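You operate a simulated robot arm through the tools that you are given. There is no shell and no other tool. Be economical: measure what you need, move in short steps, check, and stop when the job is done.

The job below is to be done with a simulated two-armed robot. You get a single attempt, and the scene is never put back.

Task
Fill the orange bottle to its line with the pump and cap it.
Fine: stand it back; leave the other bottle as it is; spill no more than 10 ml. Set down upright: what you pick out.

The check looks at the end state, three seconds after you hand in, the way a careful person would. Anything else that was tipped, shoved, dropped, spilled or broken makes it a failure. Lids that push on must go on centred and level and be pressed home; caps that screw on are set level and turned clockwise until they are tight.

Robot
Two 7-joint arms with two-finger parallel grippers on one trunk, on a base that drives. Base frame: it is fixed to the floor where the robot stands at the start and does not move with it; the origin is under the middle of the robot, x ahead of it, y to its left, z up. Readings come in mm, degrees, newtons and seconds.
The left shoulder is at the start at [-82, 119, 851], the right one opposite. With the tool pointing down near the work surface each hand reaches from about 100 to 580 mm from the robot's upright axis, wherever it stands, measured 20 degrees to its own side. Places, roughly: drip mat under the pump [500, 400, 900]; worktop by the jugs [500, 200, 900]. Payload 3.43 kg a hand.
The TCP of each hand is the grasp point between the finger pads, 30 mm short of the fingertips. In the tool frame z runs along the fingers and y along their closing line. The gripper opens to 94 mm. The fingers are 28 mm wide and 10 mm thick; the gripper's body (50 by 96 mm) begins 55 mm behind the TCP.
Orientation is told as [roll, pitch, yaw] about the base's x, y, z axes, in that order, counted from this pose: with the fingers straight down and closing along the base's y, the tool's x points along the base's -x, its y along +y and its z along -z.

Tools
- The arms move only by the tool play_rows. It takes "left_rows", "right_rows" or both (then of equal length, played together; a hand with none holds still); each is a list of rows, each an object (a shift or turn left out is 0, a gripper value left out holds the last) with "xyz": the shift along the tool's x, y, z in units of 25 mm (1.0 is 25 mm), a list of three; "rot": the turn, a rotation vector about the tool's x, y, z in units of 6 degrees (1.0 is 6 degrees), a list of three; "hand": the opening, from 0 (shut) to 1 (fully open). In form: [{"xyz": [tx, ty, tz], "rot": [wx, wy, wz], "hand": hand}, ...]. A call has 1 to 8 rows; each row shifts and turns the commanded pose from where the row before left it, along the tool's axes as they then stand. A call with a number of a shift or a turn outside -1 to 1 is refused whole. A row lasts 0.2 s, in which the tool goes at most 50 mm and 8.6 degrees; a call with a longer step from one row to the next is refused whole, and so is a gripper value outside its range. Where a pose cannot be reached the arm comes as near as it can. A force on the tool above 50 N (or 10 N above the force at the start of the call, whichever is more), or a blocked arm, ends the call early, and 0.2 s more pass. Each finger travels about 153 mm/s and halts on what it meets, pressing with about 34 N; the grip force reading is that of the motor and also rises with nothing between the fingers. The clock runs only during rows and for 0.2 s after the last one: add rows that do not move to give the fingers time. The reply holds the time, the measured pose of the TCP, the force on the tool along the base axes, the opening and the grip force, in the units named above and with some noise, with the torque about the TCP (base axes, N m) and any sound that the robot's microphone picked up, and new pictures: "pictures" is both (left out), scene, wrist or none (wrist: the cameras of the hands that moved).
- Cameras (640 x 400 px; columns grow to the right, rows downward): "scene" is now at [25.3, 28.4, 1558.5]; the picture's right is [0.39, -0.92, 0.00], its down [-0.71, -0.31, -0.63] and it looks along [0.58, 0.25, -0.78] (base axes); focal length 284 px, centre (320, 200). "left" rides on the left gripper at [76, -14, -102] in its tool frame; the picture's right is [0.18, 0.98, 0.00], its down [-0.75, 0.14, -0.64] and it looks along [-0.63, 0.12, 0.77] (tool axes); focal length 243 px, centre (320, 200). "right" rides on the right gripper at [76, 14, -103] in its tool frame; the picture's right is [-0.18, 0.98, 0.00], its down [-0.75, -0.14, -0.64] and it looks along [-0.63, -0.12, 0.77] (tool axes); focal length 243 px, centre (320, 200). There is no depth. A picture from a camera that has moved, and an enlarged one, comes with that camera's place and axes in the base frame and with its lens.
- lift_body(by): slides the trunk up (or, below 0, down) by that many mm; the arms and the scene camera ride with it, the base frame stays. It gives what a move gives, with no picture.
- drive_base(legs): drives the robot by 1 to 6 legs, each [ahead, left, turn to the left] in mm, mm and degrees, along the robot's own axes; the way and the turn of a leg run together, so that a leg with both is an arc; at most 1500 mm and 180 degrees a leg. The arms and the cameras ride along, it lands a little off, and it stops where it bumps. It gives what a move gives, and a new picture of the scene camera.
- pan_tilt(pan, tilt): turns the head with the scene camera to pan (to the left, within 143 degrees either way) and tilt (down, from -29 to 69), counted from straight ahead of the robot. It gives what a move gives, and a new picture of the scene camera.
- zoom(camera, box): a new picture of the part [left, top, right, bottom] of that camera's present view, enlarged. No time passes.
- hand_in(): hands the job in; it is judged then, once.

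Go step by step. Nothing tells you exact positions but the pictures and the camera data: compare them with the known pose of the tool, close in by small moves and look again before you grip or let go. The budget is 120 turns and 260 pictures, counting those below and the enlarged ones. Unless the task says otherwise, let go and move clear before handing in, and close with one line.

The tools are called by a JSON object that holds its "fn" and its "kwargs". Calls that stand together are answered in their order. play_rows: Moves the arms, as the interface text tells. Its arguments: {"type":"object","properties":{"left_rows":{"type":"array","items":{"type":"object","properties":{"xyz":{"type":"array","items":{"type":"number"}},"rot":{"type":"array","items":{"type":"number"}},"hand":{"type":"number"}}}},"right_rows":{"type":"array","items":{"type":"object","properties":{"xyz":{"type":"array","items":{"type":"number"}},"rot":{"type":"array","items":{"type":"number"}},"hand":{"type":"number"}}}},"pictures":{"type":"string","enum":["both","scene","wrist","none"]}},"required":[]} The other tools are called the same way: lift_body (by) slides the trunk up or down; drive_base (legs) drives the base; pan_tilt (pan, tilt) turns the head that bears the scene camera; zoom (camera, box) takes an enlarged picture of a part of a camera's view; hand_in () hands the job in.

At the start:

```text
time: 0.0
left_eef_pos: [323.8, 282.4, 999.6]
left_tcp_rot: [0.1, 0.0, -0.1]
left_wrist_force: [0.5, 0.3, -0.3]
left_wrist_torque: [0.0, 0.03, 0.01]
left_grip_width: 93.8
left_gripper_force: 0.1
right_eef_pos: [361.3, -37.9, 999.8]
right_tcp_rot: [0.0, -0.1, -0.1]
right_wrist_force: [0.3, 0.3, 0.7]
right_wrist_torque: [-0.02, -0.01, -0.01]
right_grip_width: 94.0
right_gripper_force: 0.0
trunk travel left (down, up): [-275.0, 60.0]
robot x, y, heading: [0.3, -1.8, 0.0]
head pan, tilt: [23.2, 51.0]
```

scene: 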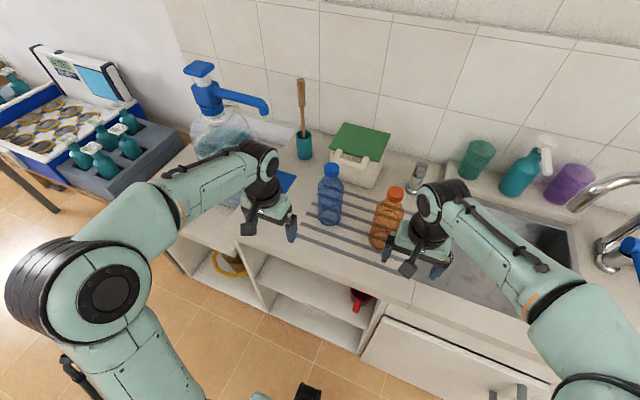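
right: 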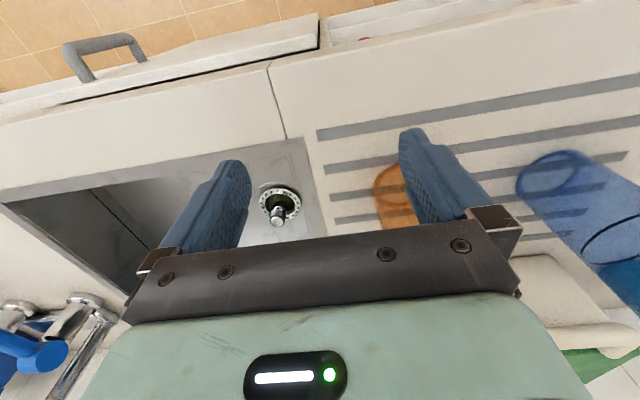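
left: 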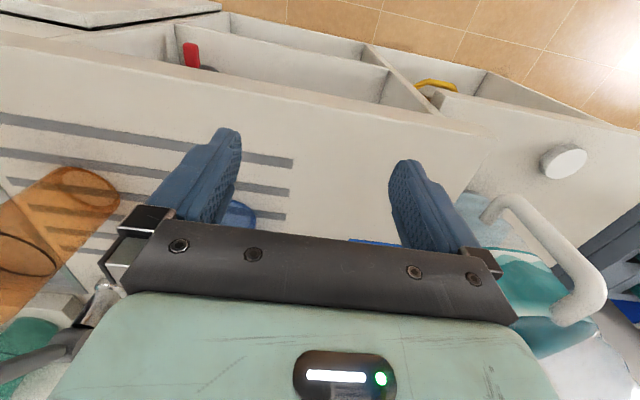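

I see two capped bottles (blue, orange) on the draining ribs, and a pump jug at the left with its spout over a drip mat. First I take closer looks.

{"fn": "zoom", "kwargs": {"camera": "scene", "box": [300, 140, 460, 260]}}

{"fn": "zoom", "kwargs": {"camera": "scene", "box": [160, 50, 340, 220]}}

```text
3.33 times, centred on (380, 200) of scene
camera zoom: at [25.3, 28.4, 1558.5], right [0.39, -0.92, 0.0], down [-0.71, -0.31, -0.63], along [0.58, 0.25, -0.78], focal length 948 px, centre (120, 200)
```

zoom: 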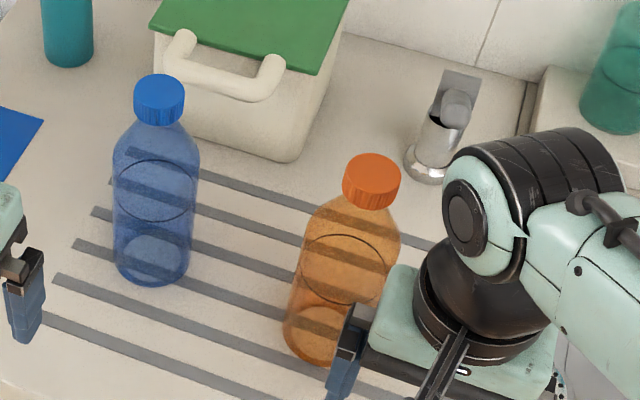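

```text
2.35 times, centred on (250, 135) of scene
camera zoom: at [25.3, 28.4, 1558.5], right [0.39, -0.92, 0.0], down [-0.71, -0.31, -0.63], along [0.58, 0.25, -0.78], focal length 669 px, centre (485, 353)
```

zoom: 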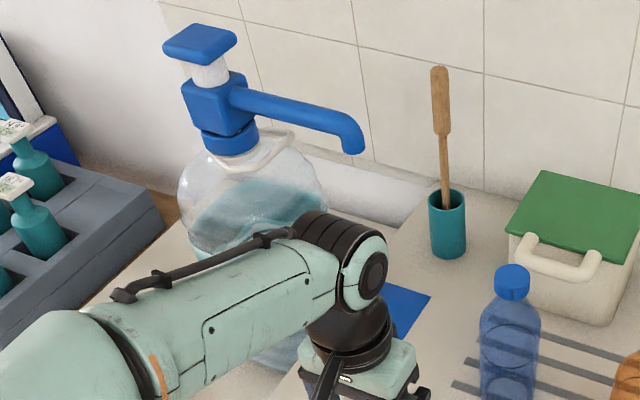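

Orange bottle is at about [445, 36], cap top near z 1100; the pump spout is near [500, 375, 1175]. I back off the right hand and start tilting it for a side grip on the bottle body.

{"fn": "play_rows", "kwargs": {"right_rows": [{"xyz": [1, 0, 0]}, {"xyz": [1, 0, 0]}, {"xyz": [0.4, 0, 0], "rot": [0, -1, 0]}, {"rot": [0, -1, 0]}, {"rot": [0, -1, 0]}, {"rot": [0, -1, 0]}, {"rot": [0, -1, 0]}], "pictures": "none"}}

{"fn": "play_rows", "kwargs": {"right_rows": [{"rot": [0, -1, 0]}, {"rot": [0, -1, 0]}, {"rot": [0, -1, 0]}, {"rot": [0, -1, 0]}, {"rot": [0, -1, 0]}]}}

```text
time: 1.6
left_eef_pos: [324.7, 282.7, 1001.0]
left_tcp_rot: [0.0, 0.1, 0.0]
left_wrist_force: [-0.5, -0.4, -0.1]
left_wrist_torque: [0.0, -0.02, 0.02]
left_grip_width: 93.8
left_gripper_force: 0.1
right_eef_pos: [300.3, -37.4, 1000.2]
right_tcp_rot: [0.1, -30.2, 0.0]
right_wrist_force: [-0.4, -0.6, 0.3]
right_wrist_torque: [0.02, -0.03, 0.01]
right_grip_width: 94.1
right_gripper_force: 0.1
trunk travel left (down, up): [-275.0, 60.0]
robot x, y, heading: [-1.4, -2.8, -0.0]
head pan, tilt: [23.2, 51.0]
```

```text
time: 2.8
left_eef_pos: [324.1, 281.4, 999.6]
left_tcp_rot: [-0.1, 0.0, 0.0]
left_wrist_force: [-0.5, 0.9, -0.2]
left_wrist_torque: [-0.02, 0.04, -0.02]
left_grip_width: 94.1
left_gripper_force: 0.1
right_eef_pos: [301.1, -38.3, 1000.0]
right_tcp_rot: [0.1, -60.2, -0.1]
right_wrist_force: [-0.5, 0.9, 0.9]
right_wrist_torque: [0.04, -0.02, 0.01]
right_grip_width: 93.8
right_gripper_force: 0.0
trunk travel left (down, up): [-275.0, 60.0]
robot x, y, heading: [-2.7, -1.0, 0.0]
head pan, tilt: [23.2, 51.0]
camera scene: at [25.4, 28.5, 1558.5], right [0.39, -0.92, 0.0], down [-0.71, -0.31, -0.63], along [0.58, 0.25, -0.78], focal length 284 px, centre (320, 200)
camera right: at [175.0, -22.7, 985.0], right [0.09, 0.98, 0.16], down [-0.18, -0.14, 0.97], along [0.98, -0.12, 0.16], focal length 243 px, centre (320, 200)
```

scene: 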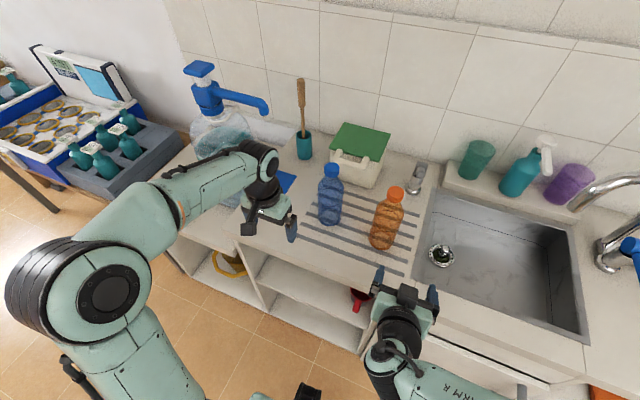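
right: 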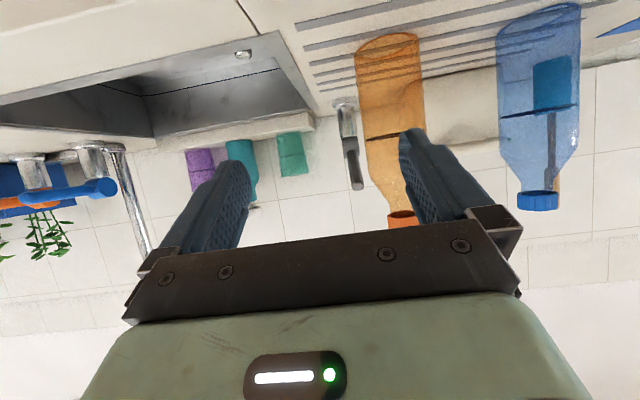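

{"fn": "zoom", "kwargs": {"camera": "right", "box": [320, 0, 480, 250]}}

{"fn": "zoom", "kwargs": {"camera": "scene", "box": [350, 170, 430, 260]}}

```text
1.60 times, centred on (400, 125) of right
camera zoom: at [175.0, -22.7, 985.0], right [0.09, 0.98, 0.16], down [-0.18, -0.14, 0.97], along [0.98, -0.12, 0.16], focal length 388 px, centre (192, 320)
```

zoom: 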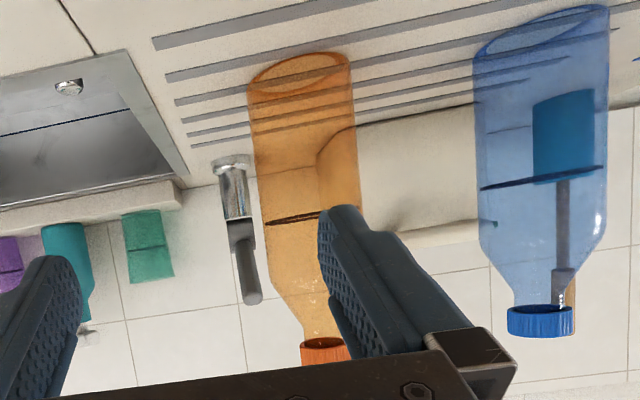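

```text
4.44 times, centred on (390, 215) of scene
camera zoom: at [25.4, 28.5, 1558.5], right [0.39, -0.92, 0.0], down [-0.71, -0.31, -0.63], along [0.58, 0.25, -0.78], focal length 1264 px, centre (9, 133)
```

zoom: 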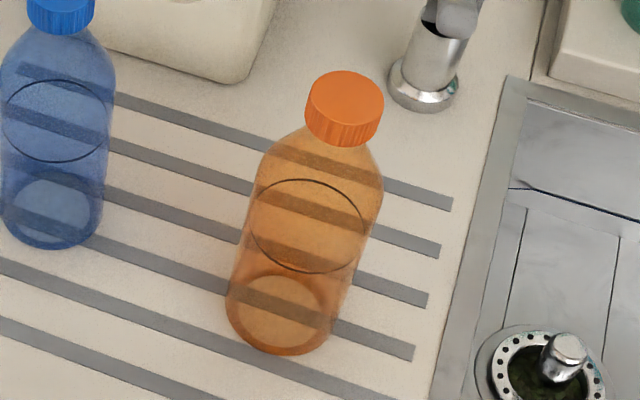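

I align the right hand in front of the bottle at about z 955.

{"fn": "play_rows", "kwargs": {"right_rows": [{"xyz": [0.25, 0.97, 0.76]}, {"xyz": [0.25, 0.97, 0.76]}, {"xyz": [0.25, 0.97, 0.76]}, {}]}}

```text
time: 3.8
left_eef_pos: [323.9, 280.4, 999.3]
left_tcp_rot: [0.0, 0.0, 0.0]
left_wrist_force: [-0.1, -0.6, -0.6]
left_wrist_torque: [-0.01, 0.03, 0.0]
left_grip_width: 94.0
left_gripper_force: 0.0
right_eef_pos: [340.7, 34.7, 956.2]
right_tcp_rot: [0.2, -60.0, -0.1]
right_wrist_force: [0.6, -0.5, -1.0]
right_wrist_torque: [0.01, 0.01, -0.02]
right_grip_width: 94.0
right_gripper_force: 0.1
trunk travel left (down, up): [-275.0, 60.0]
robot x, y, heading: [-1.7, -0.4, 0.0]
head pan, tilt: [23.2, 51.0]
camera scene: at [24.8, 28.0, 1558.5], right [0.39, -0.92, 0.0], down [-0.71, -0.31, -0.63], along [0.58, 0.25, -0.78], focal length 284 px, centre (320, 200)
camera right: at [214.0, 49.9, 941.0], right [0.09, 0.98, 0.16], down [-0.18, -0.14, 0.97], along [0.98, -0.12, 0.16], focal length 243 px, centre (320, 200)
```

scene: 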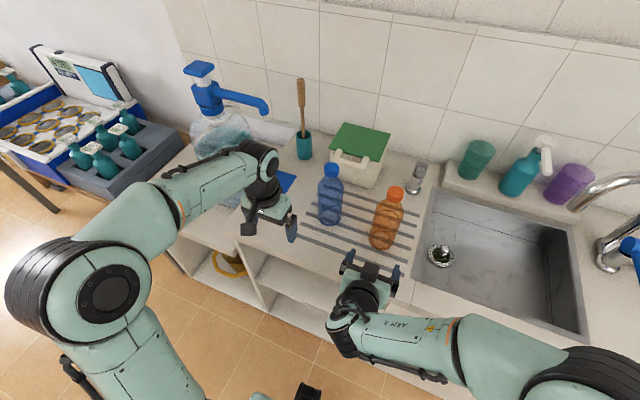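
right: 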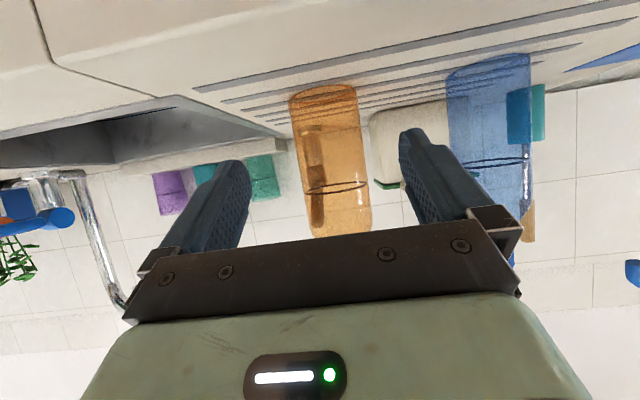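

{"fn": "play_rows", "kwargs": {"right_rows": [{"xyz": [-0.49, 0.02, 0.95]}, {"xyz": [-0.49, 0.02, 0.95]}, {"xyz": [-0.49, 0, 0.95]}, {"xyz": [-0.49, 0, 0.95]}, {}]}}

```text
time: 5.0
left_eef_pos: [323.5, 282.0, 999.8]
left_tcp_rot: [0.0, 0.0, -0.1]
left_wrist_force: [0.1, 0.9, -0.1]
left_wrist_torque: [-0.04, 0.02, 0.01]
left_grip_width: 94.2
left_gripper_force: 0.1
right_eef_pos: [448.7, 35.4, 951.1]
right_tcp_rot: [-0.1, -60.0, 0.0]
right_wrist_force: [0.0, 0.4, 0.7]
right_wrist_torque: [-0.02, 0.02, 0.03]
right_grip_width: 94.1
right_gripper_force: 0.1
trunk travel left (down, up): [-275.0, 60.0]
robot x, y, heading: [-2.7, 0.8, 0.2]
head pan, tilt: [23.2, 51.0]
camera scene: at [24.9, 28.4, 1558.5], right [0.39, -0.92, 0.0], down [-0.71, -0.31, -0.63], along [0.58, 0.25, -0.78], focal length 284 px, centre (320, 200)
camera right: at [321.6, 50.4, 935.4], right [0.09, 0.98, 0.16], down [-0.18, -0.14, 0.97], along [0.98, -0.12, 0.16], focal length 243 px, centre (320, 200)
```

scene: 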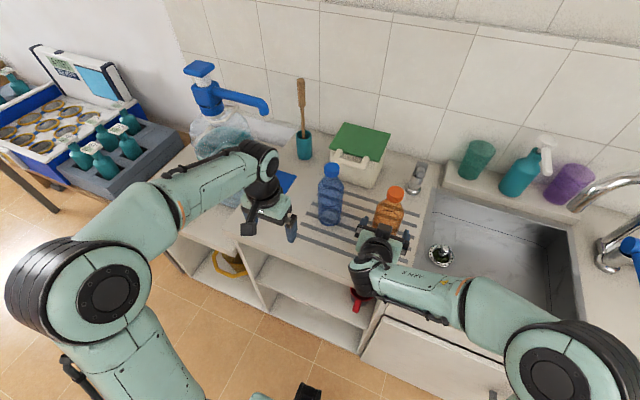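
right: 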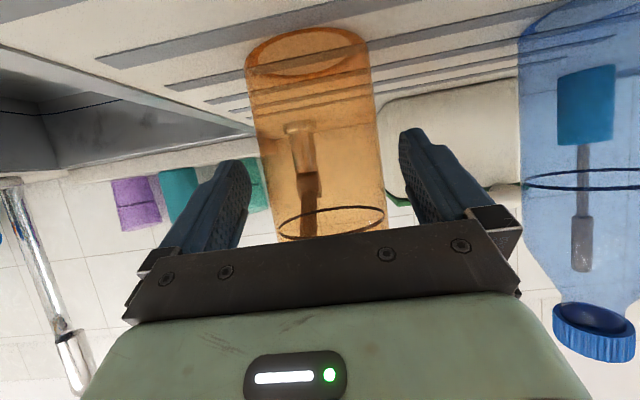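

{"fn": "zoom", "kwargs": {"camera": "scene", "box": [340, 170, 430, 270]}}

```text
4.00 times, centred on (385, 220) of scene
camera zoom: at [24.9, 28.4, 1558.5], right [0.39, -0.92, 0.0], down [-0.71, -0.31, -0.63], along [0.58, 0.25, -0.78], focal length 1138 px, centre (60, 120)
```

zoom: 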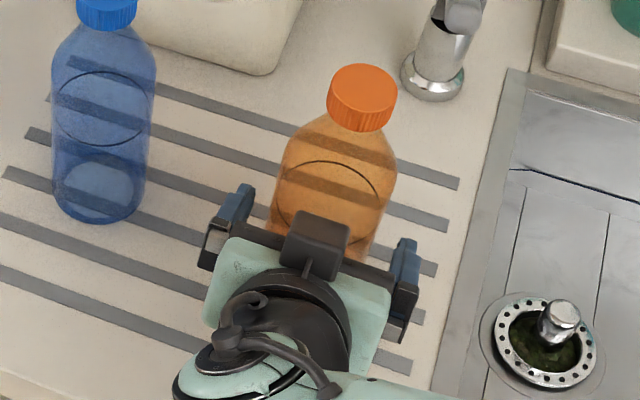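

The right fingers straddle the bottle evenly. I grip it and raise the left hand meanwhile.

{"fn": "play_rows", "kwargs": {"right_rows": [{"hand": 0.6}, {"hand": 0.4}, {"hand": 0.2}, {"hand": 0}, {}, {}, {}, {}], "left_rows": [{"xyz": [0, 0, -1]}, {"xyz": [0, 0, -1]}, {"xyz": [0, 0, -1]}, {"xyz": [0, 0, -1]}, {"xyz": [0, 0, -1]}, {"xyz": [0, 0, -1]}, {"xyz": [0, 0, -1]}, {"xyz": [0, 0, -0.5]}], "pictures": "none"}}

{"fn": "play_rows", "kwargs": {"left_rows": [{"xyz": [-0.6, -1, 0]}, {"xyz": [-0.6, -1, 0]}, {"xyz": [-0.6, -1, 0]}, {"xyz": [-0.6, -1, 0]}, {"xyz": [-0.6, -1, 0]}, {"xyz": [-0.6, -1, 0]}, {"xyz": [-0.6, -1, 0]}, {"xyz": [-0.6, -1, 0]}]}}

```text
time: 6.8
left_eef_pos: [324.5, 281.1, 1186.9]
left_tcp_rot: [0.0, 0.0, 0.0]
left_wrist_force: [0.6, 0.1, 0.3]
left_wrist_torque: [0.0, 0.0, 0.01]
left_grip_width: 94.1
left_gripper_force: 0.0
right_eef_pos: [448.6, 33.9, 950.2]
right_tcp_rot: [0.0, -60.0, 0.0]
right_wrist_force: [0.3, 0.3, -0.3]
right_wrist_torque: [-0.01, -0.02, 0.0]
right_grip_width: 67.3
right_gripper_force: 33.7
trunk travel left (down, up): [-275.0, 60.0]
robot x, y, heading: [1.3, -1.5, 0.2]
head pan, tilt: [23.2, 51.0]
```

```text
time: 8.6
left_eef_pos: [421.2, 109.1, 1180.3]
left_tcp_rot: [0.0, -0.1, -0.2]
left_wrist_force: [-0.7, -0.2, 0.4]
left_wrist_torque: [0.0, 0.0, -0.01]
left_grip_width: 94.2
left_gripper_force: 0.1
left hand out of reach, approached as far as the arm can: row 7, 8
right_eef_pos: [447.8, 35.3, 950.4]
right_tcp_rot: [0.0, -60.0, 0.0]
right_wrist_force: [-0.8, -0.5, -0.2]
right_wrist_torque: [0.0, 0.01, -0.01]
right_grip_width: 67.4
right_gripper_force: 33.9
trunk travel left (down, up): [-275.0, 60.0]
robot x, y, heading: [1.0, 0.2, 0.1]
head pan, tilt: [23.2, 51.0]
camera scene: at [25.5, 28.2, 1558.5], right [0.39, -0.92, 0.0], down [-0.71, -0.31, -0.63], along [0.58, 0.25, -0.78], focal length 284 px, centre (320, 200)
camera left: at [344.7, 94.0, 1282.9], right [-0.18, 0.98, 0.0], down [0.75, 0.14, 0.65], along [0.63, 0.12, -0.76], focal length 243 px, centre (320, 200)
```

scene: 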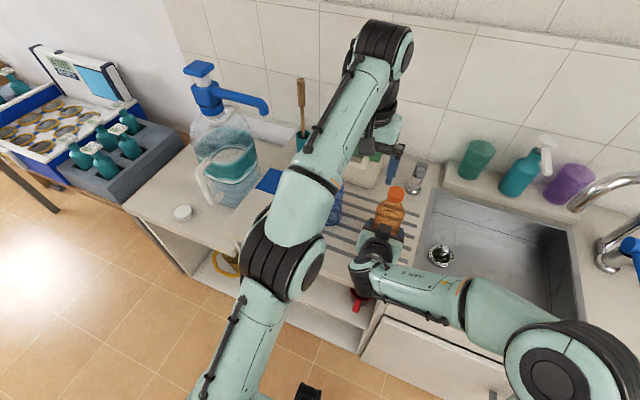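
left: 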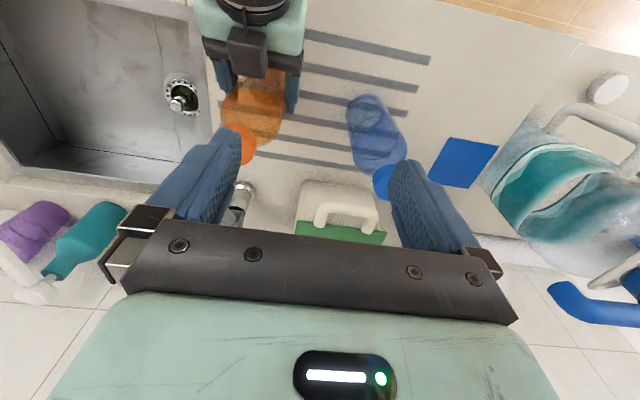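

The left arm cannot reach the cap there, so I bring the bottle nearer with the right hand, a little off the counter.

{"fn": "play_rows", "kwargs": {"right_rows": [{"xyz": [-0.35, 0, -0.2]}, {"xyz": [-0.35, 0, -0.2]}, {"xyz": [0.43, 0.6, -0.75]}, {"xyz": [0.43, 0.6, -0.75]}, {"xyz": [0.43, 0.6, -0.75]}, {}]}}

```text
time: 10.0
left_eef_pos: [421.6, 107.8, 1181.9]
left_tcp_rot: [0.0, -0.2, 0.0]
left_wrist_force: [0.5, -0.4, -0.5]
left_wrist_torque: [0.03, -0.02, 0.02]
left_grip_width: 94.3
left_gripper_force: 0.0
right_eef_pos: [384.2, 81.4, 971.7]
right_tcp_rot: [0.1, -60.0, 0.1]
right_wrist_force: [-0.2, 0.1, -0.5]
right_wrist_torque: [0.01, 0.01, 0.03]
right_grip_width: 67.2
right_gripper_force: 34.2
trunk travel left (down, up): [-275.0, 60.0]
robot x, y, heading: [1.9, 3.7, 0.0]
head pan, tilt: [23.2, 51.0]
camera scene: at [25.5, 28.1, 1558.5], right [0.39, -0.92, 0.0], down [-0.71, -0.31, -0.63], along [0.58, 0.25, -0.78], focal length 284 px, centre (320, 200)
camera right: at [256.9, 95.5, 955.8], right [0.09, 0.98, 0.16], down [-0.18, -0.14, 0.97], along [0.98, -0.12, 0.16], focal length 243 px, centre (320, 200)
```

scene: 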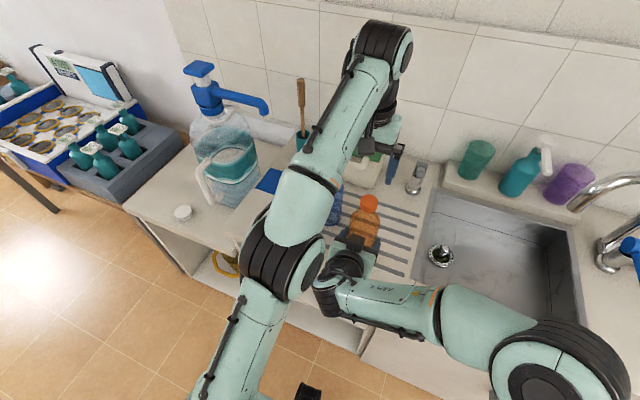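
right: 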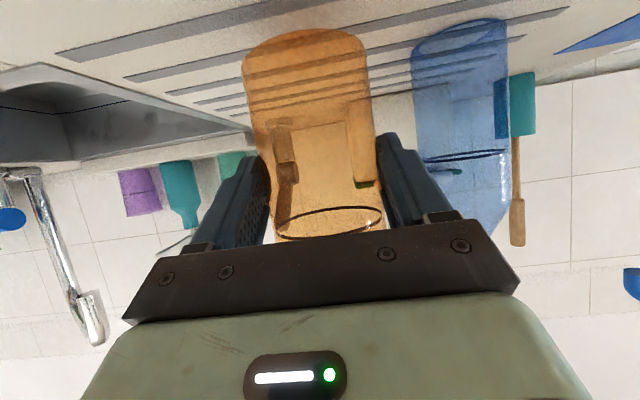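

{"fn": "play_rows", "kwargs": {"left_rows": [{"xyz": [0.67, -0.56, 0]}, {"xyz": [0.67, -0.56, 0]}, {}]}}

{"fn": "zoom", "kwargs": {"camera": "left", "box": [220, 60, 420, 220]}}

```text
time: 10.8
left_eef_pos: [387.0, 81.2, 1181.1]
left_tcp_rot: [0.1, 0.0, 0.0]
left_wrist_force: [0.3, 0.1, 0.6]
left_wrist_torque: [-0.03, 0.03, 0.0]
left_grip_width: 94.1
left_gripper_force: 0.1
right_eef_pos: [384.1, 80.2, 971.0]
right_tcp_rot: [0.1, -60.1, 0.0]
right_wrist_force: [0.1, -0.9, -0.9]
right_wrist_torque: [0.0, 0.01, -0.02]
right_grip_width: 67.2
right_gripper_force: 33.9
trunk travel left (down, up): [-275.0, 60.0]
robot x, y, heading: [-0.8, 1.5, 0.1]
head pan, tilt: [23.2, 51.0]
camera scene: at [25.6, 28.5, 1558.5], right [0.39, -0.92, 0.0], down [-0.71, -0.31, -0.63], along [0.58, 0.25, -0.78], focal length 284 px, centre (320, 200)
camera left: at [311.6, 66.8, 1283.3], right [-0.18, 0.98, 0.0], down [0.75, 0.14, 0.64], along [0.63, 0.12, -0.77], focal length 243 px, centre (320, 200)
```

scene: 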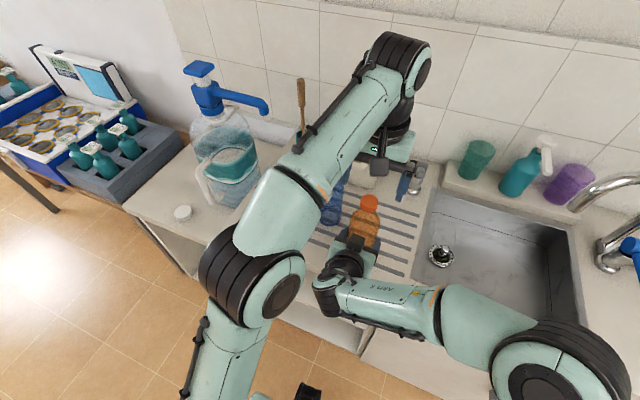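
left: 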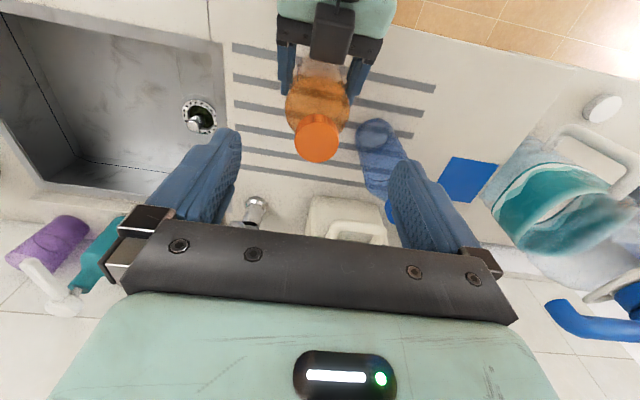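

```text
2.50 times, centred on (320, 140) of left
camera zoom: at [311.6, 66.8, 1283.3], right [-0.18, 0.98, 0.0], down [0.75, 0.14, 0.64], along [0.63, 0.12, -0.77], focal length 606 px, centre (320, 350)
```

zoom: 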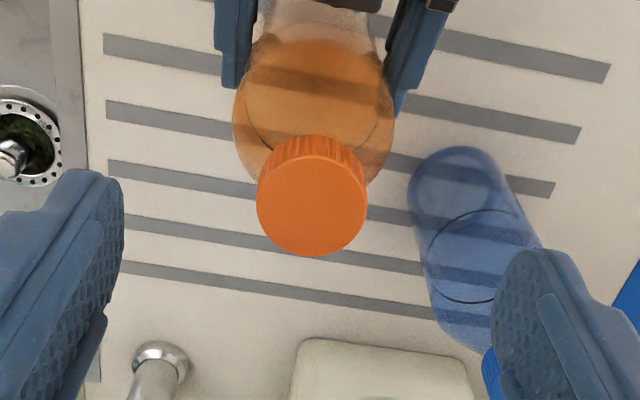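

{"fn": "play_rows", "kwargs": {"left_rows": [{"xyz": [-0.12, -0.05, 0.85], "hand": 0.8}, {"xyz": [0, 0, 0.85]}, {"xyz": [0, 0, 0.8], "hand": 0.6}, {}]}}

{"fn": "zoom", "kwargs": {"camera": "left", "box": [220, 60, 420, 220]}}

```text
time: 11.8
left_eef_pos: [390.4, 80.2, 1118.2]
left_tcp_rot: [0.0, 0.0, 0.1]
left_wrist_force: [-0.2, 0.1, 0.0]
left_wrist_torque: [0.0, 0.03, 0.02]
left_grip_width: 56.4
left_gripper_force: 0.0
right_eef_pos: [383.2, 79.7, 971.4]
right_tcp_rot: [0.0, -60.0, 0.0]
right_wrist_force: [-0.5, 0.0, -0.5]
right_wrist_torque: [0.02, 0.0, 0.02]
right_grip_width: 67.2
right_gripper_force: 34.4
trunk travel left (down, up): [-275.0, 60.0]
robot x, y, heading: [-0.1, -1.6, 0.1]
head pan, tilt: [23.2, 51.0]
camera scene: at [25.2, 28.4, 1558.5], right [0.39, -0.92, 0.0], down [-0.71, -0.31, -0.63], along [0.58, 0.25, -0.78], focal length 284 px, centre (320, 200)
camera left: at [315.0, 65.7, 1220.3], right [-0.18, 0.98, 0.0], down [0.75, 0.14, 0.64], along [0.63, 0.12, -0.77], focal length 243 px, centre (320, 200)
```

scene: 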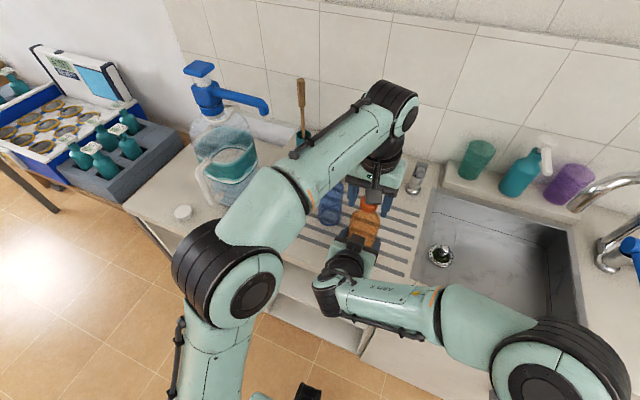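
left: 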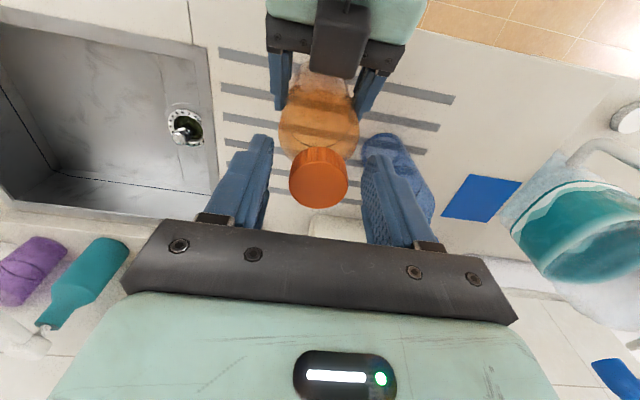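

```text
2.50 times, centred on (320, 140) of left
camera zoom: at [315.0, 65.7, 1220.3], right [-0.18, 0.98, 0.0], down [0.75, 0.14, 0.64], along [0.63, 0.12, -0.77], focal length 606 px, centre (320, 350)
```

zoom: 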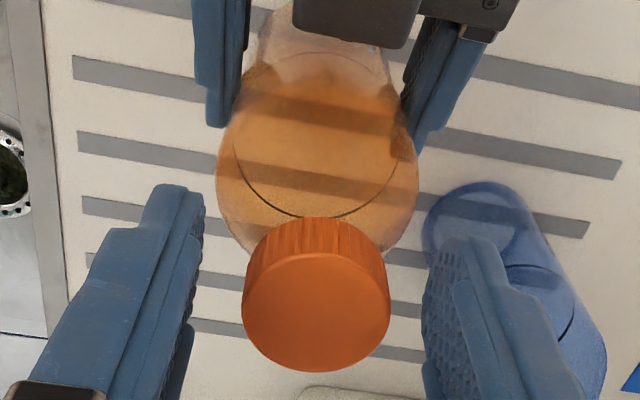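

Cap top is near [394, 79, 1112]. I shift 4 mm, lower slightly, close on the cap, then start turning it counterclockwise.

{"fn": "play_rows", "kwargs": {"left_rows": [{"xyz": [-0.14, -0.04, 0.2], "hand": 0.5}, {"hand": 0.3}, {"hand": 0.1}, {"hand": 0}, {}, {}], "pictures": "wrist"}}

{"fn": "play_rows", "kwargs": {"left_rows": [{"rot": [0, 0, -1]}, {"rot": [0, 0, -1]}, {"rot": [0, 0, -1]}, {"rot": [0, 0, -1]}, {"rot": [0, 0, -1]}, {"rot": [0, 0, -1]}, {"rot": [0, 0, -1]}, {"rot": [0, 0, -1]}], "pictures": "wrist"}}

```text
time: 13.2
left_eef_pos: [394.9, 78.5, 1113.9]
left_tcp_rot: [0.1, 0.0, 0.2]
left_wrist_force: [0.2, 7.3, 0.2]
left_wrist_torque: [0.27, 0.03, 0.02]
left_grip_width: 33.6
left_gripper_force: 34.1
right_eef_pos: [383.5, 80.0, 970.9]
right_tcp_rot: [0.0, -60.0, 0.0]
right_wrist_force: [-0.3, -8.1, -0.3]
right_wrist_torque: [0.85, -0.09, -0.13]
right_grip_width: 66.8
right_gripper_force: 33.9
trunk travel left (down, up): [-275.0, 60.0]
robot x, y, heading: [0.0, 2.2, -0.3]
head pan, tilt: [23.2, 51.0]
camera left: at [318.9, 65.1, 1215.4], right [-0.19, 0.98, 0.0], down [0.75, 0.14, 0.64], along [0.63, 0.12, -0.77], focal length 243 px, centre (320, 200)
```

left: 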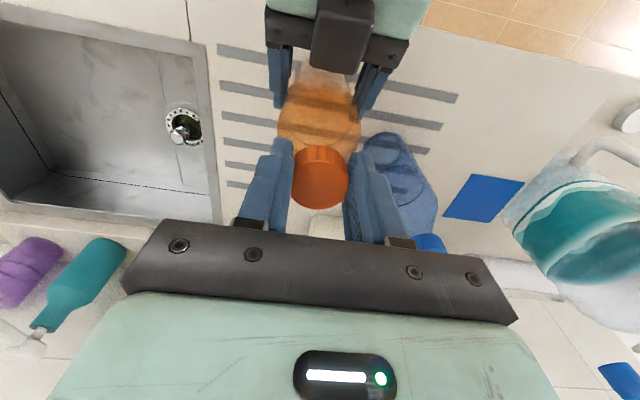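

```text
time: 15.0
left_eef_pos: [393.7, 77.5, 1113.2]
left_tcp_rot: [-0.2, -0.1, 48.0]
left_wrist_force: [12.3, -8.3, 3.8]
left_wrist_torque: [-0.32, -0.76, -0.14]
left_grip_width: 33.6
left_gripper_force: 34.3
right_eef_pos: [383.1, 82.4, 970.5]
right_tcp_rot: [0.0, -59.8, 0.2]
right_wrist_force: [-12.2, 8.5, -4.3]
right_wrist_torque: [-0.77, -0.85, 0.16]
right_grip_width: 66.8
right_gripper_force: 33.9
trunk travel left (down, up): [-275.0, 60.0]
robot x, y, heading: [1.3, -1.4, -0.0]
head pan, tilt: [23.2, 51.0]
camera left: at [354.1, 11.8, 1215.4], right [-0.85, 0.52, 0.0], down [0.4, 0.66, 0.64], along [0.34, 0.55, -0.77], focal length 243 px, centre (320, 200)
```

left: 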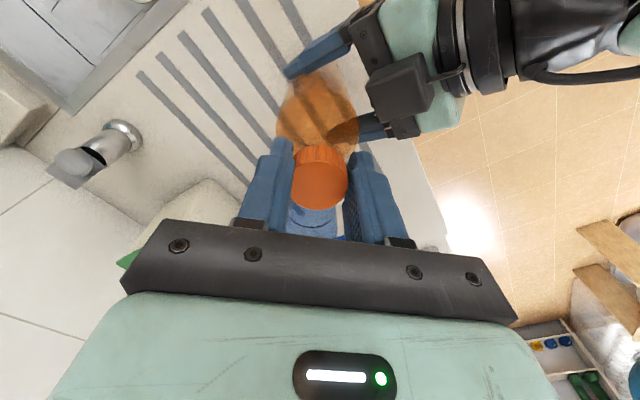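

{"fn": "play_rows", "kwargs": {"left_rows": [{"rot": [0, 0, -1]}, {"rot": [0, 0, -1]}, {"rot": [0, 0, -1]}, {"rot": [0, 0, -1]}, {"rot": [0, 0, -1]}, {"rot": [0, 0, -1]}, {"rot": [0, 0, -1]}, {"rot": [0, 0, -1]}], "pictures": "wrist"}}

{"fn": "zoom", "kwargs": {"camera": "left", "box": [220, 60, 420, 220]}}

```text
time: 16.8
left_eef_pos: [395.3, 77.8, 1112.6]
left_tcp_rot: [-0.2, 0.1, 96.1]
left_wrist_force: [11.0, -16.8, 9.6]
left_wrist_torque: [-0.94, -0.63, -0.1]
left_grip_width: 33.7
left_gripper_force: 34.3
right_eef_pos: [383.6, 80.9, 971.0]
right_tcp_rot: [0.0, -59.9, 0.1]
right_wrist_force: [-10.5, 16.6, -10.2]
right_wrist_torque: [-1.44, -0.82, 0.27]
right_grip_width: 67.4
right_gripper_force: 33.7
trunk travel left (down, up): [-275.0, 60.0]
robot x, y, heading: [-1.6, 1.0, 0.2]
head pan, tilt: [23.2, 51.0]
camera left: at [417.0, 4.2, 1215.5], right [-0.96, -0.29, 0.0], down [-0.22, 0.74, 0.64], along [-0.18, 0.61, -0.77], focal length 243 px, centre (320, 200)
```

left: 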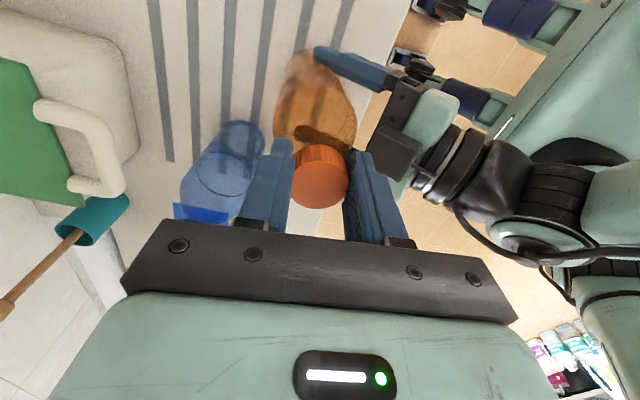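

```text
2.50 times, centred on (320, 140) of left
camera zoom: at [417.0, 4.2, 1215.5], right [-0.96, -0.29, 0.0], down [-0.22, 0.74, 0.64], along [-0.18, 0.61, -0.77], focal length 606 px, centre (320, 350)
```

zoom: 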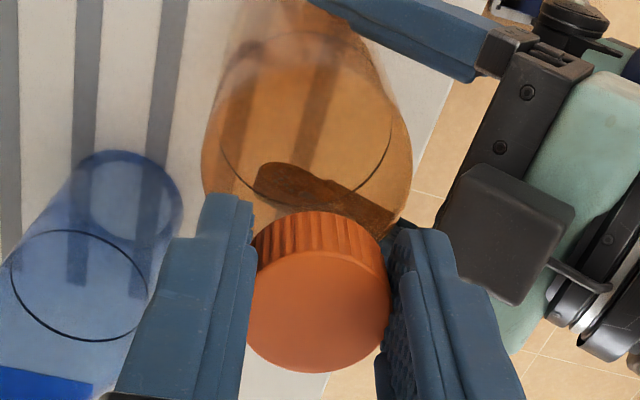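

The upward push on the left hand shows the cap is coming up its thread. I yield a little and keep turning.

{"fn": "play_rows", "kwargs": {"left_rows": [{"xyz": [0.06, -0.03, -0.03], "rot": [0, 0, -1]}, {"xyz": [0, 0, -0.02], "rot": [0, 0, -1]}, {"rot": [0, 0, -1], "xyz": [0, 0, -0.01]}, {"rot": [0, 0, -1]}, {"rot": [0, 0, -1], "xyz": [0, 0, -0.01]}, {"rot": [0, 0, -1]}, {"rot": [0, 0, -1], "xyz": [0, 0, -0.01]}, {"rot": [0, 0, -1]}], "pictures": "wrist"}}

```text
time: 18.6
left_eef_pos: [396.5, 77.3, 1114.9]
left_tcp_rot: [-0.1, 0.0, 144.2]
left_wrist_force: [11.7, -3.9, 1.7]
left_wrist_torque: [-0.51, -0.82, -0.06]
left_grip_width: 33.6
left_gripper_force: 34.4
right_eef_pos: [385.0, 78.3, 970.1]
right_tcp_rot: [0.0, -59.9, -0.1]
right_wrist_force: [-11.6, 3.6, -1.4]
right_wrist_torque: [0.04, -0.88, 0.09]
right_grip_width: 67.3
right_gripper_force: 34.3
trunk travel left (down, up): [-275.0, 60.0]
robot x, y, heading: [-0.4, -1.1, -0.1]
head pan, tilt: [23.2, 51.0]
camera left: at [466.1, 45.1, 1216.9], right [-0.43, -0.9, 0.0], down [-0.7, 0.33, 0.64], along [-0.58, 0.27, -0.77], focal length 243 px, centre (320, 200)
```

left: 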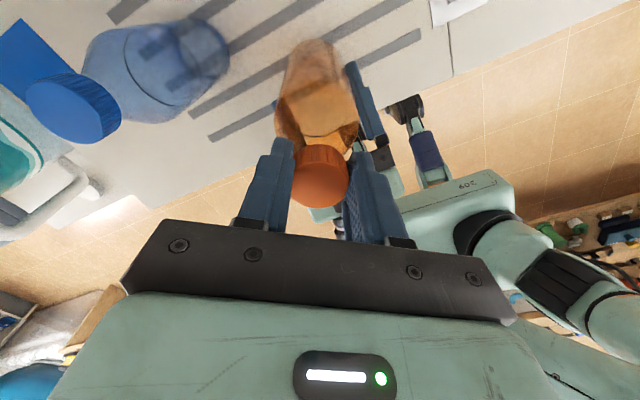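

{"fn": "play_rows", "kwargs": {"left_rows": [{"xyz": [0.03, -0.03, -0.02], "rot": [0, 0, -1]}, {"rot": [0, 0, -1]}, {"rot": [0, 0, -1], "xyz": [0, 0, -0.02]}, {"rot": [0, 0, -1]}, {"rot": [0, 0, -1], "xyz": [0, 0, -0.02]}, {"rot": [0, 0, -1]}], "pictures": "wrist"}}

{"fn": "zoom", "kwargs": {"camera": "left", "box": [240, 30, 400, 220]}}

```text
time: 20.0
left_eef_pos: [396.0, 78.0, 1116.5]
left_tcp_rot: [-0.1, 0.0, -179.9]
left_wrist_force: [5.7, 5.9, -1.4]
left_wrist_torque: [-0.14, -0.51, -0.07]
left_grip_width: 33.8
left_gripper_force: 33.5
right_eef_pos: [384.4, 79.2, 971.2]
right_tcp_rot: [0.0, -60.1, -0.1]
right_wrist_force: [-4.9, -6.1, 0.4]
right_wrist_torque: [0.98, -0.2, -0.03]
right_grip_width: 67.4
right_gripper_force: 33.8
trunk travel left (down, up): [-275.0, 60.0]
robot x, y, heading: [4.4, -3.3, 0.0]
head pan, tilt: [23.2, 51.0]
camera left: at [472.9, 92.4, 1218.5], right [0.19, -0.98, 0.0], down [-0.75, -0.14, 0.64], along [-0.63, -0.12, -0.77], focal length 243 px, centre (320, 200)
```

left: 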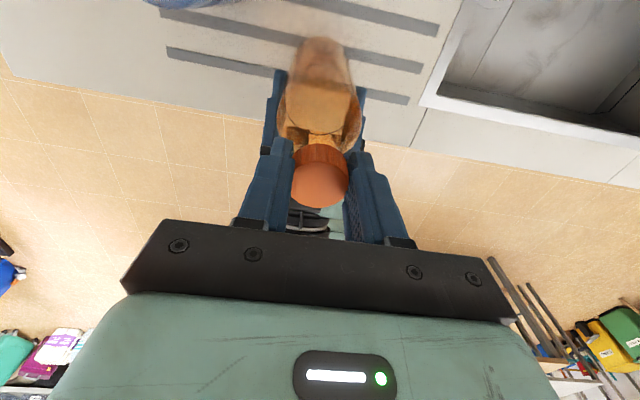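

```text
2.11 times, centred on (320, 125) of left
camera zoom: at [472.9, 92.4, 1218.5], right [0.19, -0.98, 0.0], down [-0.75, -0.14, 0.64], along [-0.63, -0.12, -0.77], focal length 511 px, centre (320, 358)
```

zoom: 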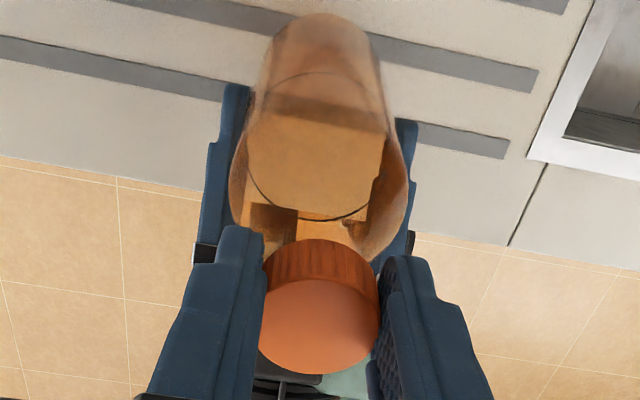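

{"fn": "play_rows", "kwargs": {"left_rows": [{"xyz": [0, 0, -0.02], "rot": [0, 0, -1]}, {"rot": [0, 0, -1]}, {"rot": [0, 0, -1], "xyz": [0, 0, -0.02]}, {"rot": [0, 0, -1]}, {"rot": [0, 0, -1], "xyz": [0, 0, -0.02]}, {"rot": [0, 0, -1]}, {"rot": [0, 0, -1], "xyz": [0, 0, -0.02]}, {"rot": [0, 0, -1]}], "pictures": "none"}}

```text
time: 21.2
left_eef_pos: [364.5, 106.9, 1106.6]
left_tcp_rot: [2.1, 0.5, -150.5]
left_wrist_force: [-0.8, 0.2, 0.3]
left_wrist_torque: [-0.04, -0.02, 0.01]
left_grip_width: 0.0
left_gripper_force: 32.8
left hand out of reach, approached as far as the arm can: row 3, 4, 5, 6
right_eef_pos: [415.0, 7.1, 931.1]
right_tcp_rot: [-5.1, -56.3, -4.7]
right_wrist_force: [0.8, 1.0, 0.0]
right_wrist_torque: [0.0, 0.01, -0.01]
right_grip_width: 0.1
right_gripper_force: 33.1
trunk travel left (down, up): [-275.0, 60.0]
robot x, y, heading: [-5.1, -2.1, -0.1]
head pan, tilt: [23.2, 51.0]
stopped in row 6 (right hand): the arm was blocked; the commanded pose is now the measured one
```

Something jumped: both grips are empty. I look at the scene at once.

{"fn": "play_rows", "kwargs": {"left_rows": [{}], "right_rows": [{}]}}

{"fn": "zoom", "kwargs": {"camera": "scene", "box": [240, 130, 480, 300]}}

```text
time: 21.6
left_eef_pos: [364.7, 107.1, 1105.2]
left_tcp_rot: [2.2, 0.5, -150.6]
left_wrist_force: [-0.3, 0.0, -0.4]
left_wrist_torque: [0.02, -0.04, 0.0]
left_grip_width: 0.0
left_gripper_force: 32.7
right_eef_pos: [415.4, 6.3, 930.2]
right_tcp_rot: [-4.9, -56.2, -4.7]
right_wrist_force: [-0.2, 0.8, -1.0]
right_wrist_torque: [0.0, -0.02, -0.01]
right_grip_width: 0.1
right_gripper_force: 33.6
trunk travel left (down, up): [-275.0, 60.0]
robot x, y, heading: [2.4, -0.3, -0.2]
head pan, tilt: [23.2, 51.0]
camera scene: at [25.2, 28.4, 1558.5], right [0.39, -0.92, 0.0], down [-0.71, -0.31, -0.63], along [0.58, 0.25, -0.78], focal length 284 px, centre (320, 200)
camera right: at [291.8, 41.1, 922.4], right [0.25, 0.96, 0.11], down [-0.13, -0.07, 0.99], along [0.96, -0.26, 0.11], focal length 243 px, centre (320, 200)
camera left: at [421.7, 159.7, 1208.4], right [0.64, -0.77, 0.04], down [-0.6, -0.47, 0.64], along [-0.47, -0.44, -0.77], focal length 243 px, centre (320, 200)
```

scene: 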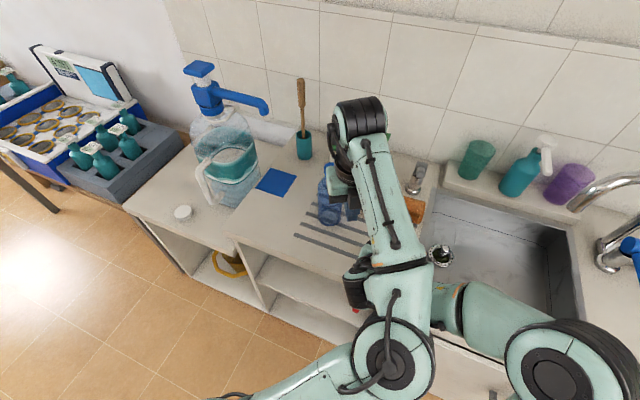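
right: 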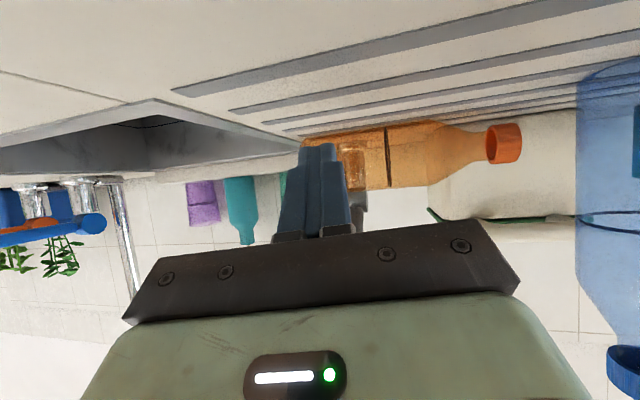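
left: 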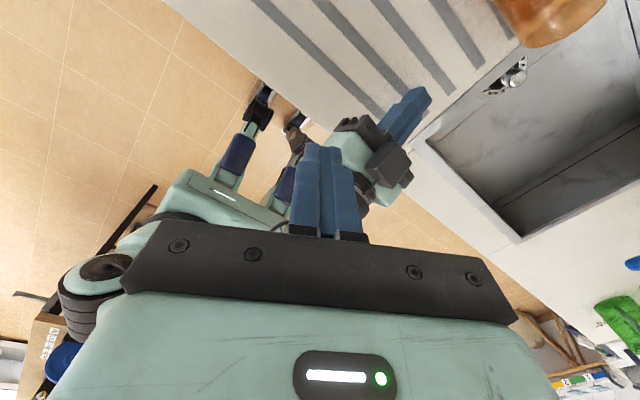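

```text
2.35 times, centred on (360, 215) of scene
camera zoom: at [25.2, 28.4, 1558.5], right [0.39, -0.92, 0.0], down [-0.71, -0.31, -0.63], along [0.58, 0.25, -0.78], focal length 669 px, centre (226, 165)
```

zoom: 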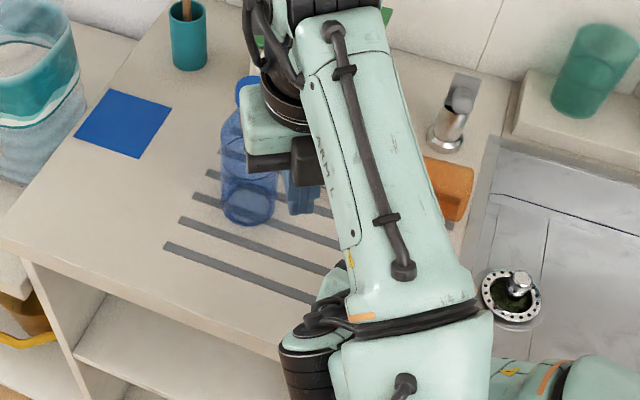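

The bottle fell on its side on the counter, still capped and empty; nothing else seems disturbed. I take the left hand up and back to its own side first.

{"fn": "play_rows", "kwargs": {"left_rows": [{"xyz": [0, 0, -1]}, {"xyz": [0, 0, -1]}, {"xyz": [0, 0, -1]}, {"xyz": [0.3, -1, 0]}, {"xyz": [0.3, -1, 0]}, {"xyz": [0.3, -1, 0]}, {"xyz": [0.3, -1, 0]}], "pictures": "scene"}}

```text
time: 23.2
left_eef_pos: [315.7, 235.3, 1151.1]
left_tcp_rot: [2.3, 0.4, -150.6]
left_wrist_force: [-0.1, -0.3, -0.3]
left_wrist_torque: [0.0, -0.04, -0.02]
left_grip_width: 0.0
left_gripper_force: 33.0
left hand out of reach, approached as far as the arm can: row 1, 2, 3
right_eef_pos: [414.6, 8.3, 930.2]
right_tcp_rot: [-5.1, -56.2, -4.6]
right_wrist_force: [-1.0, 0.3, 0.0]
right_wrist_torque: [-0.03, 0.04, 0.02]
right_grip_width: 0.0
right_gripper_force: 32.8
trunk travel left (down, up): [-275.0, 60.0]
robot x, y, heading: [-2.0, -0.1, 0.3]
head pan, tilt: [23.2, 51.0]
camera scene: at [25.2, 29.0, 1558.5], right [0.39, -0.92, 0.0], down [-0.71, -0.31, -0.63], along [0.58, 0.25, -0.78], focal length 284 px, centre (320, 200)
```

scene: 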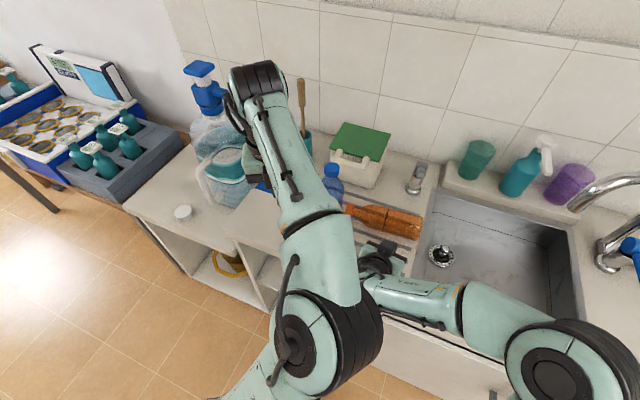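

{"fn": "play_rows", "kwargs": {"left_rows": [{"rot": [0, 0, 1]}, {"rot": [0, 0, 1]}, {"rot": [0, 0, 1]}, {"rot": [0, 0, 1]}, {"rot": [0, 0, 1]}, {"rot": [0, 0, 1]}, {"rot": [0, 0, 1]}, {"rot": [0, 0, 1]}], "pictures": "none"}}

{"fn": "play_rows", "kwargs": {"left_rows": [{"rot": [0, 0, 1]}, {"rot": [0, 0, 1]}, {"rot": [0, 0, 1]}, {"rot": [0, 0, 1]}, {"rot": [0, 0, 1]}, {"rot": [0, 0, 1]}, {"rot": [0, 0, 1]}, {"rot": [0, 0, 1]}], "pictures": "scene"}}

```text
time: 25.0
left_eef_pos: [316.8, 234.4, 1150.6]
left_tcp_rot: [1.1, 1.9, 161.2]
left_wrist_force: [0.2, 0.4, -0.2]
left_wrist_torque: [0.01, 0.01, -0.05]
left_grip_width: 0.0
left_gripper_force: 32.9
right_eef_pos: [415.2, 7.8, 930.5]
right_tcp_rot: [-5.0, -56.2, -4.7]
right_wrist_force: [0.2, 0.6, -0.1]
right_wrist_torque: [0.04, 0.0, -0.02]
right_grip_width: 0.0
right_gripper_force: 32.8
trunk travel left (down, up): [-275.0, 60.0]
robot x, y, heading: [-0.2, 3.3, -0.0]
head pan, tilt: [23.2, 51.0]
```

```text
time: 26.8
left_eef_pos: [316.7, 234.7, 1151.0]
left_tcp_rot: [-0.7, 2.1, 113.1]
left_wrist_force: [0.1, -0.5, 0.5]
left_wrist_torque: [0.01, 0.02, 0.0]
left_grip_width: 0.0
left_gripper_force: 32.5
right_eef_pos: [415.2, 6.3, 930.5]
right_tcp_rot: [-4.9, -56.3, -4.7]
right_wrist_force: [-0.2, -0.7, -0.5]
right_wrist_torque: [0.02, 0.01, 0.03]
right_grip_width: 0.1
right_gripper_force: 32.6
trunk travel left (down, up): [-275.0, 60.0]
robot x, y, heading: [1.2, -1.0, 0.1]
head pan, tilt: [23.2, 51.0]
camera scene: at [25.2, 28.4, 1558.5], right [0.39, -0.92, 0.0], down [-0.71, -0.31, -0.63], along [0.58, 0.25, -0.78], focal length 284 px, centre (320, 200)
```

scene: 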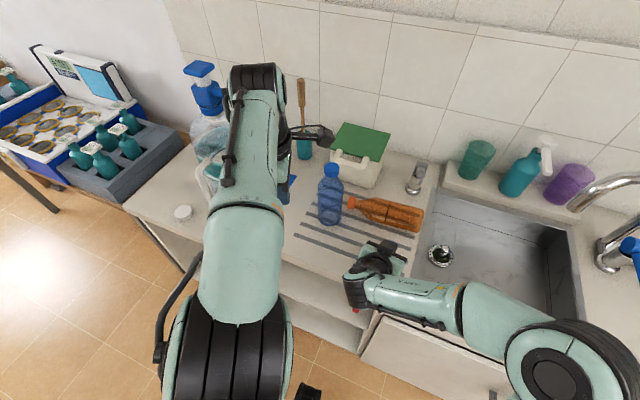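

The left arm unwinds safely. I continue it, and back the right hand off the lying bottle, opening and turning it to point down.

{"fn": "play_rows", "kwargs": {"left_rows": [{"rot": [0, 0, 1]}, {"rot": [0, 0, 1]}, {"rot": [0, 0, 1]}, {"rot": [0, 0, 1]}, {"rot": [0, 0, 1]}, {"rot": [0, 0, 1]}, {"rot": [0, 0, 1]}, {"rot": [0, 0, 1]}], "right_rows": [{"xyz": [0, 0, -1]}, {"xyz": [0, 0, -1]}, {"xyz": [-1, 0, -1]}, {"xyz": [-1, 0, -1]}, {"xyz": [-1, 0, 0], "hand": 0.5}, {"rot": [0, 1, 0], "hand": 1}, {"rot": [0, 1, 0]}, {"rot": [0, 1, 0]}], "pictures": "none"}}

{"fn": "play_rows", "kwargs": {"left_rows": [{"rot": [0, 0, 1]}, {"rot": [0, 0, 1]}, {"rot": [0, 0, 1]}, {"rot": [0, 0, 1]}, {"rot": [0, 0, 1]}, {"rot": [0, 0, 1]}, {"rot": [0, 0, 1]}, {"rot": [0, 0, 1]}], "right_rows": [{"rot": [0, 1, 0]}, {"rot": [0, 1, 0]}, {"rot": [0, 1, 0]}, {"rot": [0, 1, 0]}, {"rot": [0, 1, 0]}, {"rot": [0, 1, 0]}, {"rot": [0, 0.37, 0]}, {}], "pictures": "scene"}}

```text
time: 28.6
left_eef_pos: [317.9, 234.5, 1150.5]
left_tcp_rot: [-2.1, 0.8, 65.2]
left_wrist_force: [-1.0, 0.1, -0.2]
left_wrist_torque: [0.01, -0.02, 0.01]
left_grip_width: 0.0
left_gripper_force: 33.2
right_eef_pos: [373.7, 19.3, 1047.3]
right_tcp_rot: [-3.5, -38.2, -6.6]
right_wrist_force: [1.2, -0.5, 0.4]
right_wrist_torque: [0.02, -0.01, 0.0]
right_grip_width: 93.9
right_gripper_force: 0.1
trunk travel left (down, up): [-275.0, 60.0]
robot x, y, heading: [-2.3, -0.6, 0.1]
head pan, tilt: [23.2, 51.0]
```

```text
time: 30.4
left_eef_pos: [316.8, 233.7, 1151.9]
left_tcp_rot: [-2.1, -0.8, 17.4]
left_wrist_force: [0.3, -0.4, 0.0]
left_wrist_torque: [0.01, 0.01, 0.01]
left_grip_width: 0.0
left_gripper_force: 32.9
right_eef_pos: [374.8, 19.7, 1048.2]
right_tcp_rot: [-2.9, -0.3, -8.8]
right_wrist_force: [0.0, -0.5, -0.6]
right_wrist_torque: [0.03, 0.02, -0.01]
right_grip_width: 94.3
right_gripper_force: 0.0
trunk travel left (down, up): [-275.0, 60.0]
robot x, y, heading: [-0.1, -2.6, -0.1]
head pan, tilt: [23.2, 51.0]
camera scene: at [25.2, 28.5, 1558.5], right [0.39, -0.92, 0.0], down [-0.71, -0.31, -0.63], along [0.58, 0.25, -0.78], focal length 284 px, centre (320, 200)
```

scene: 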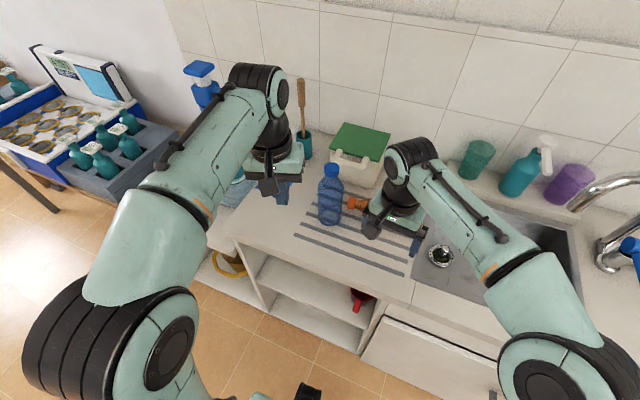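

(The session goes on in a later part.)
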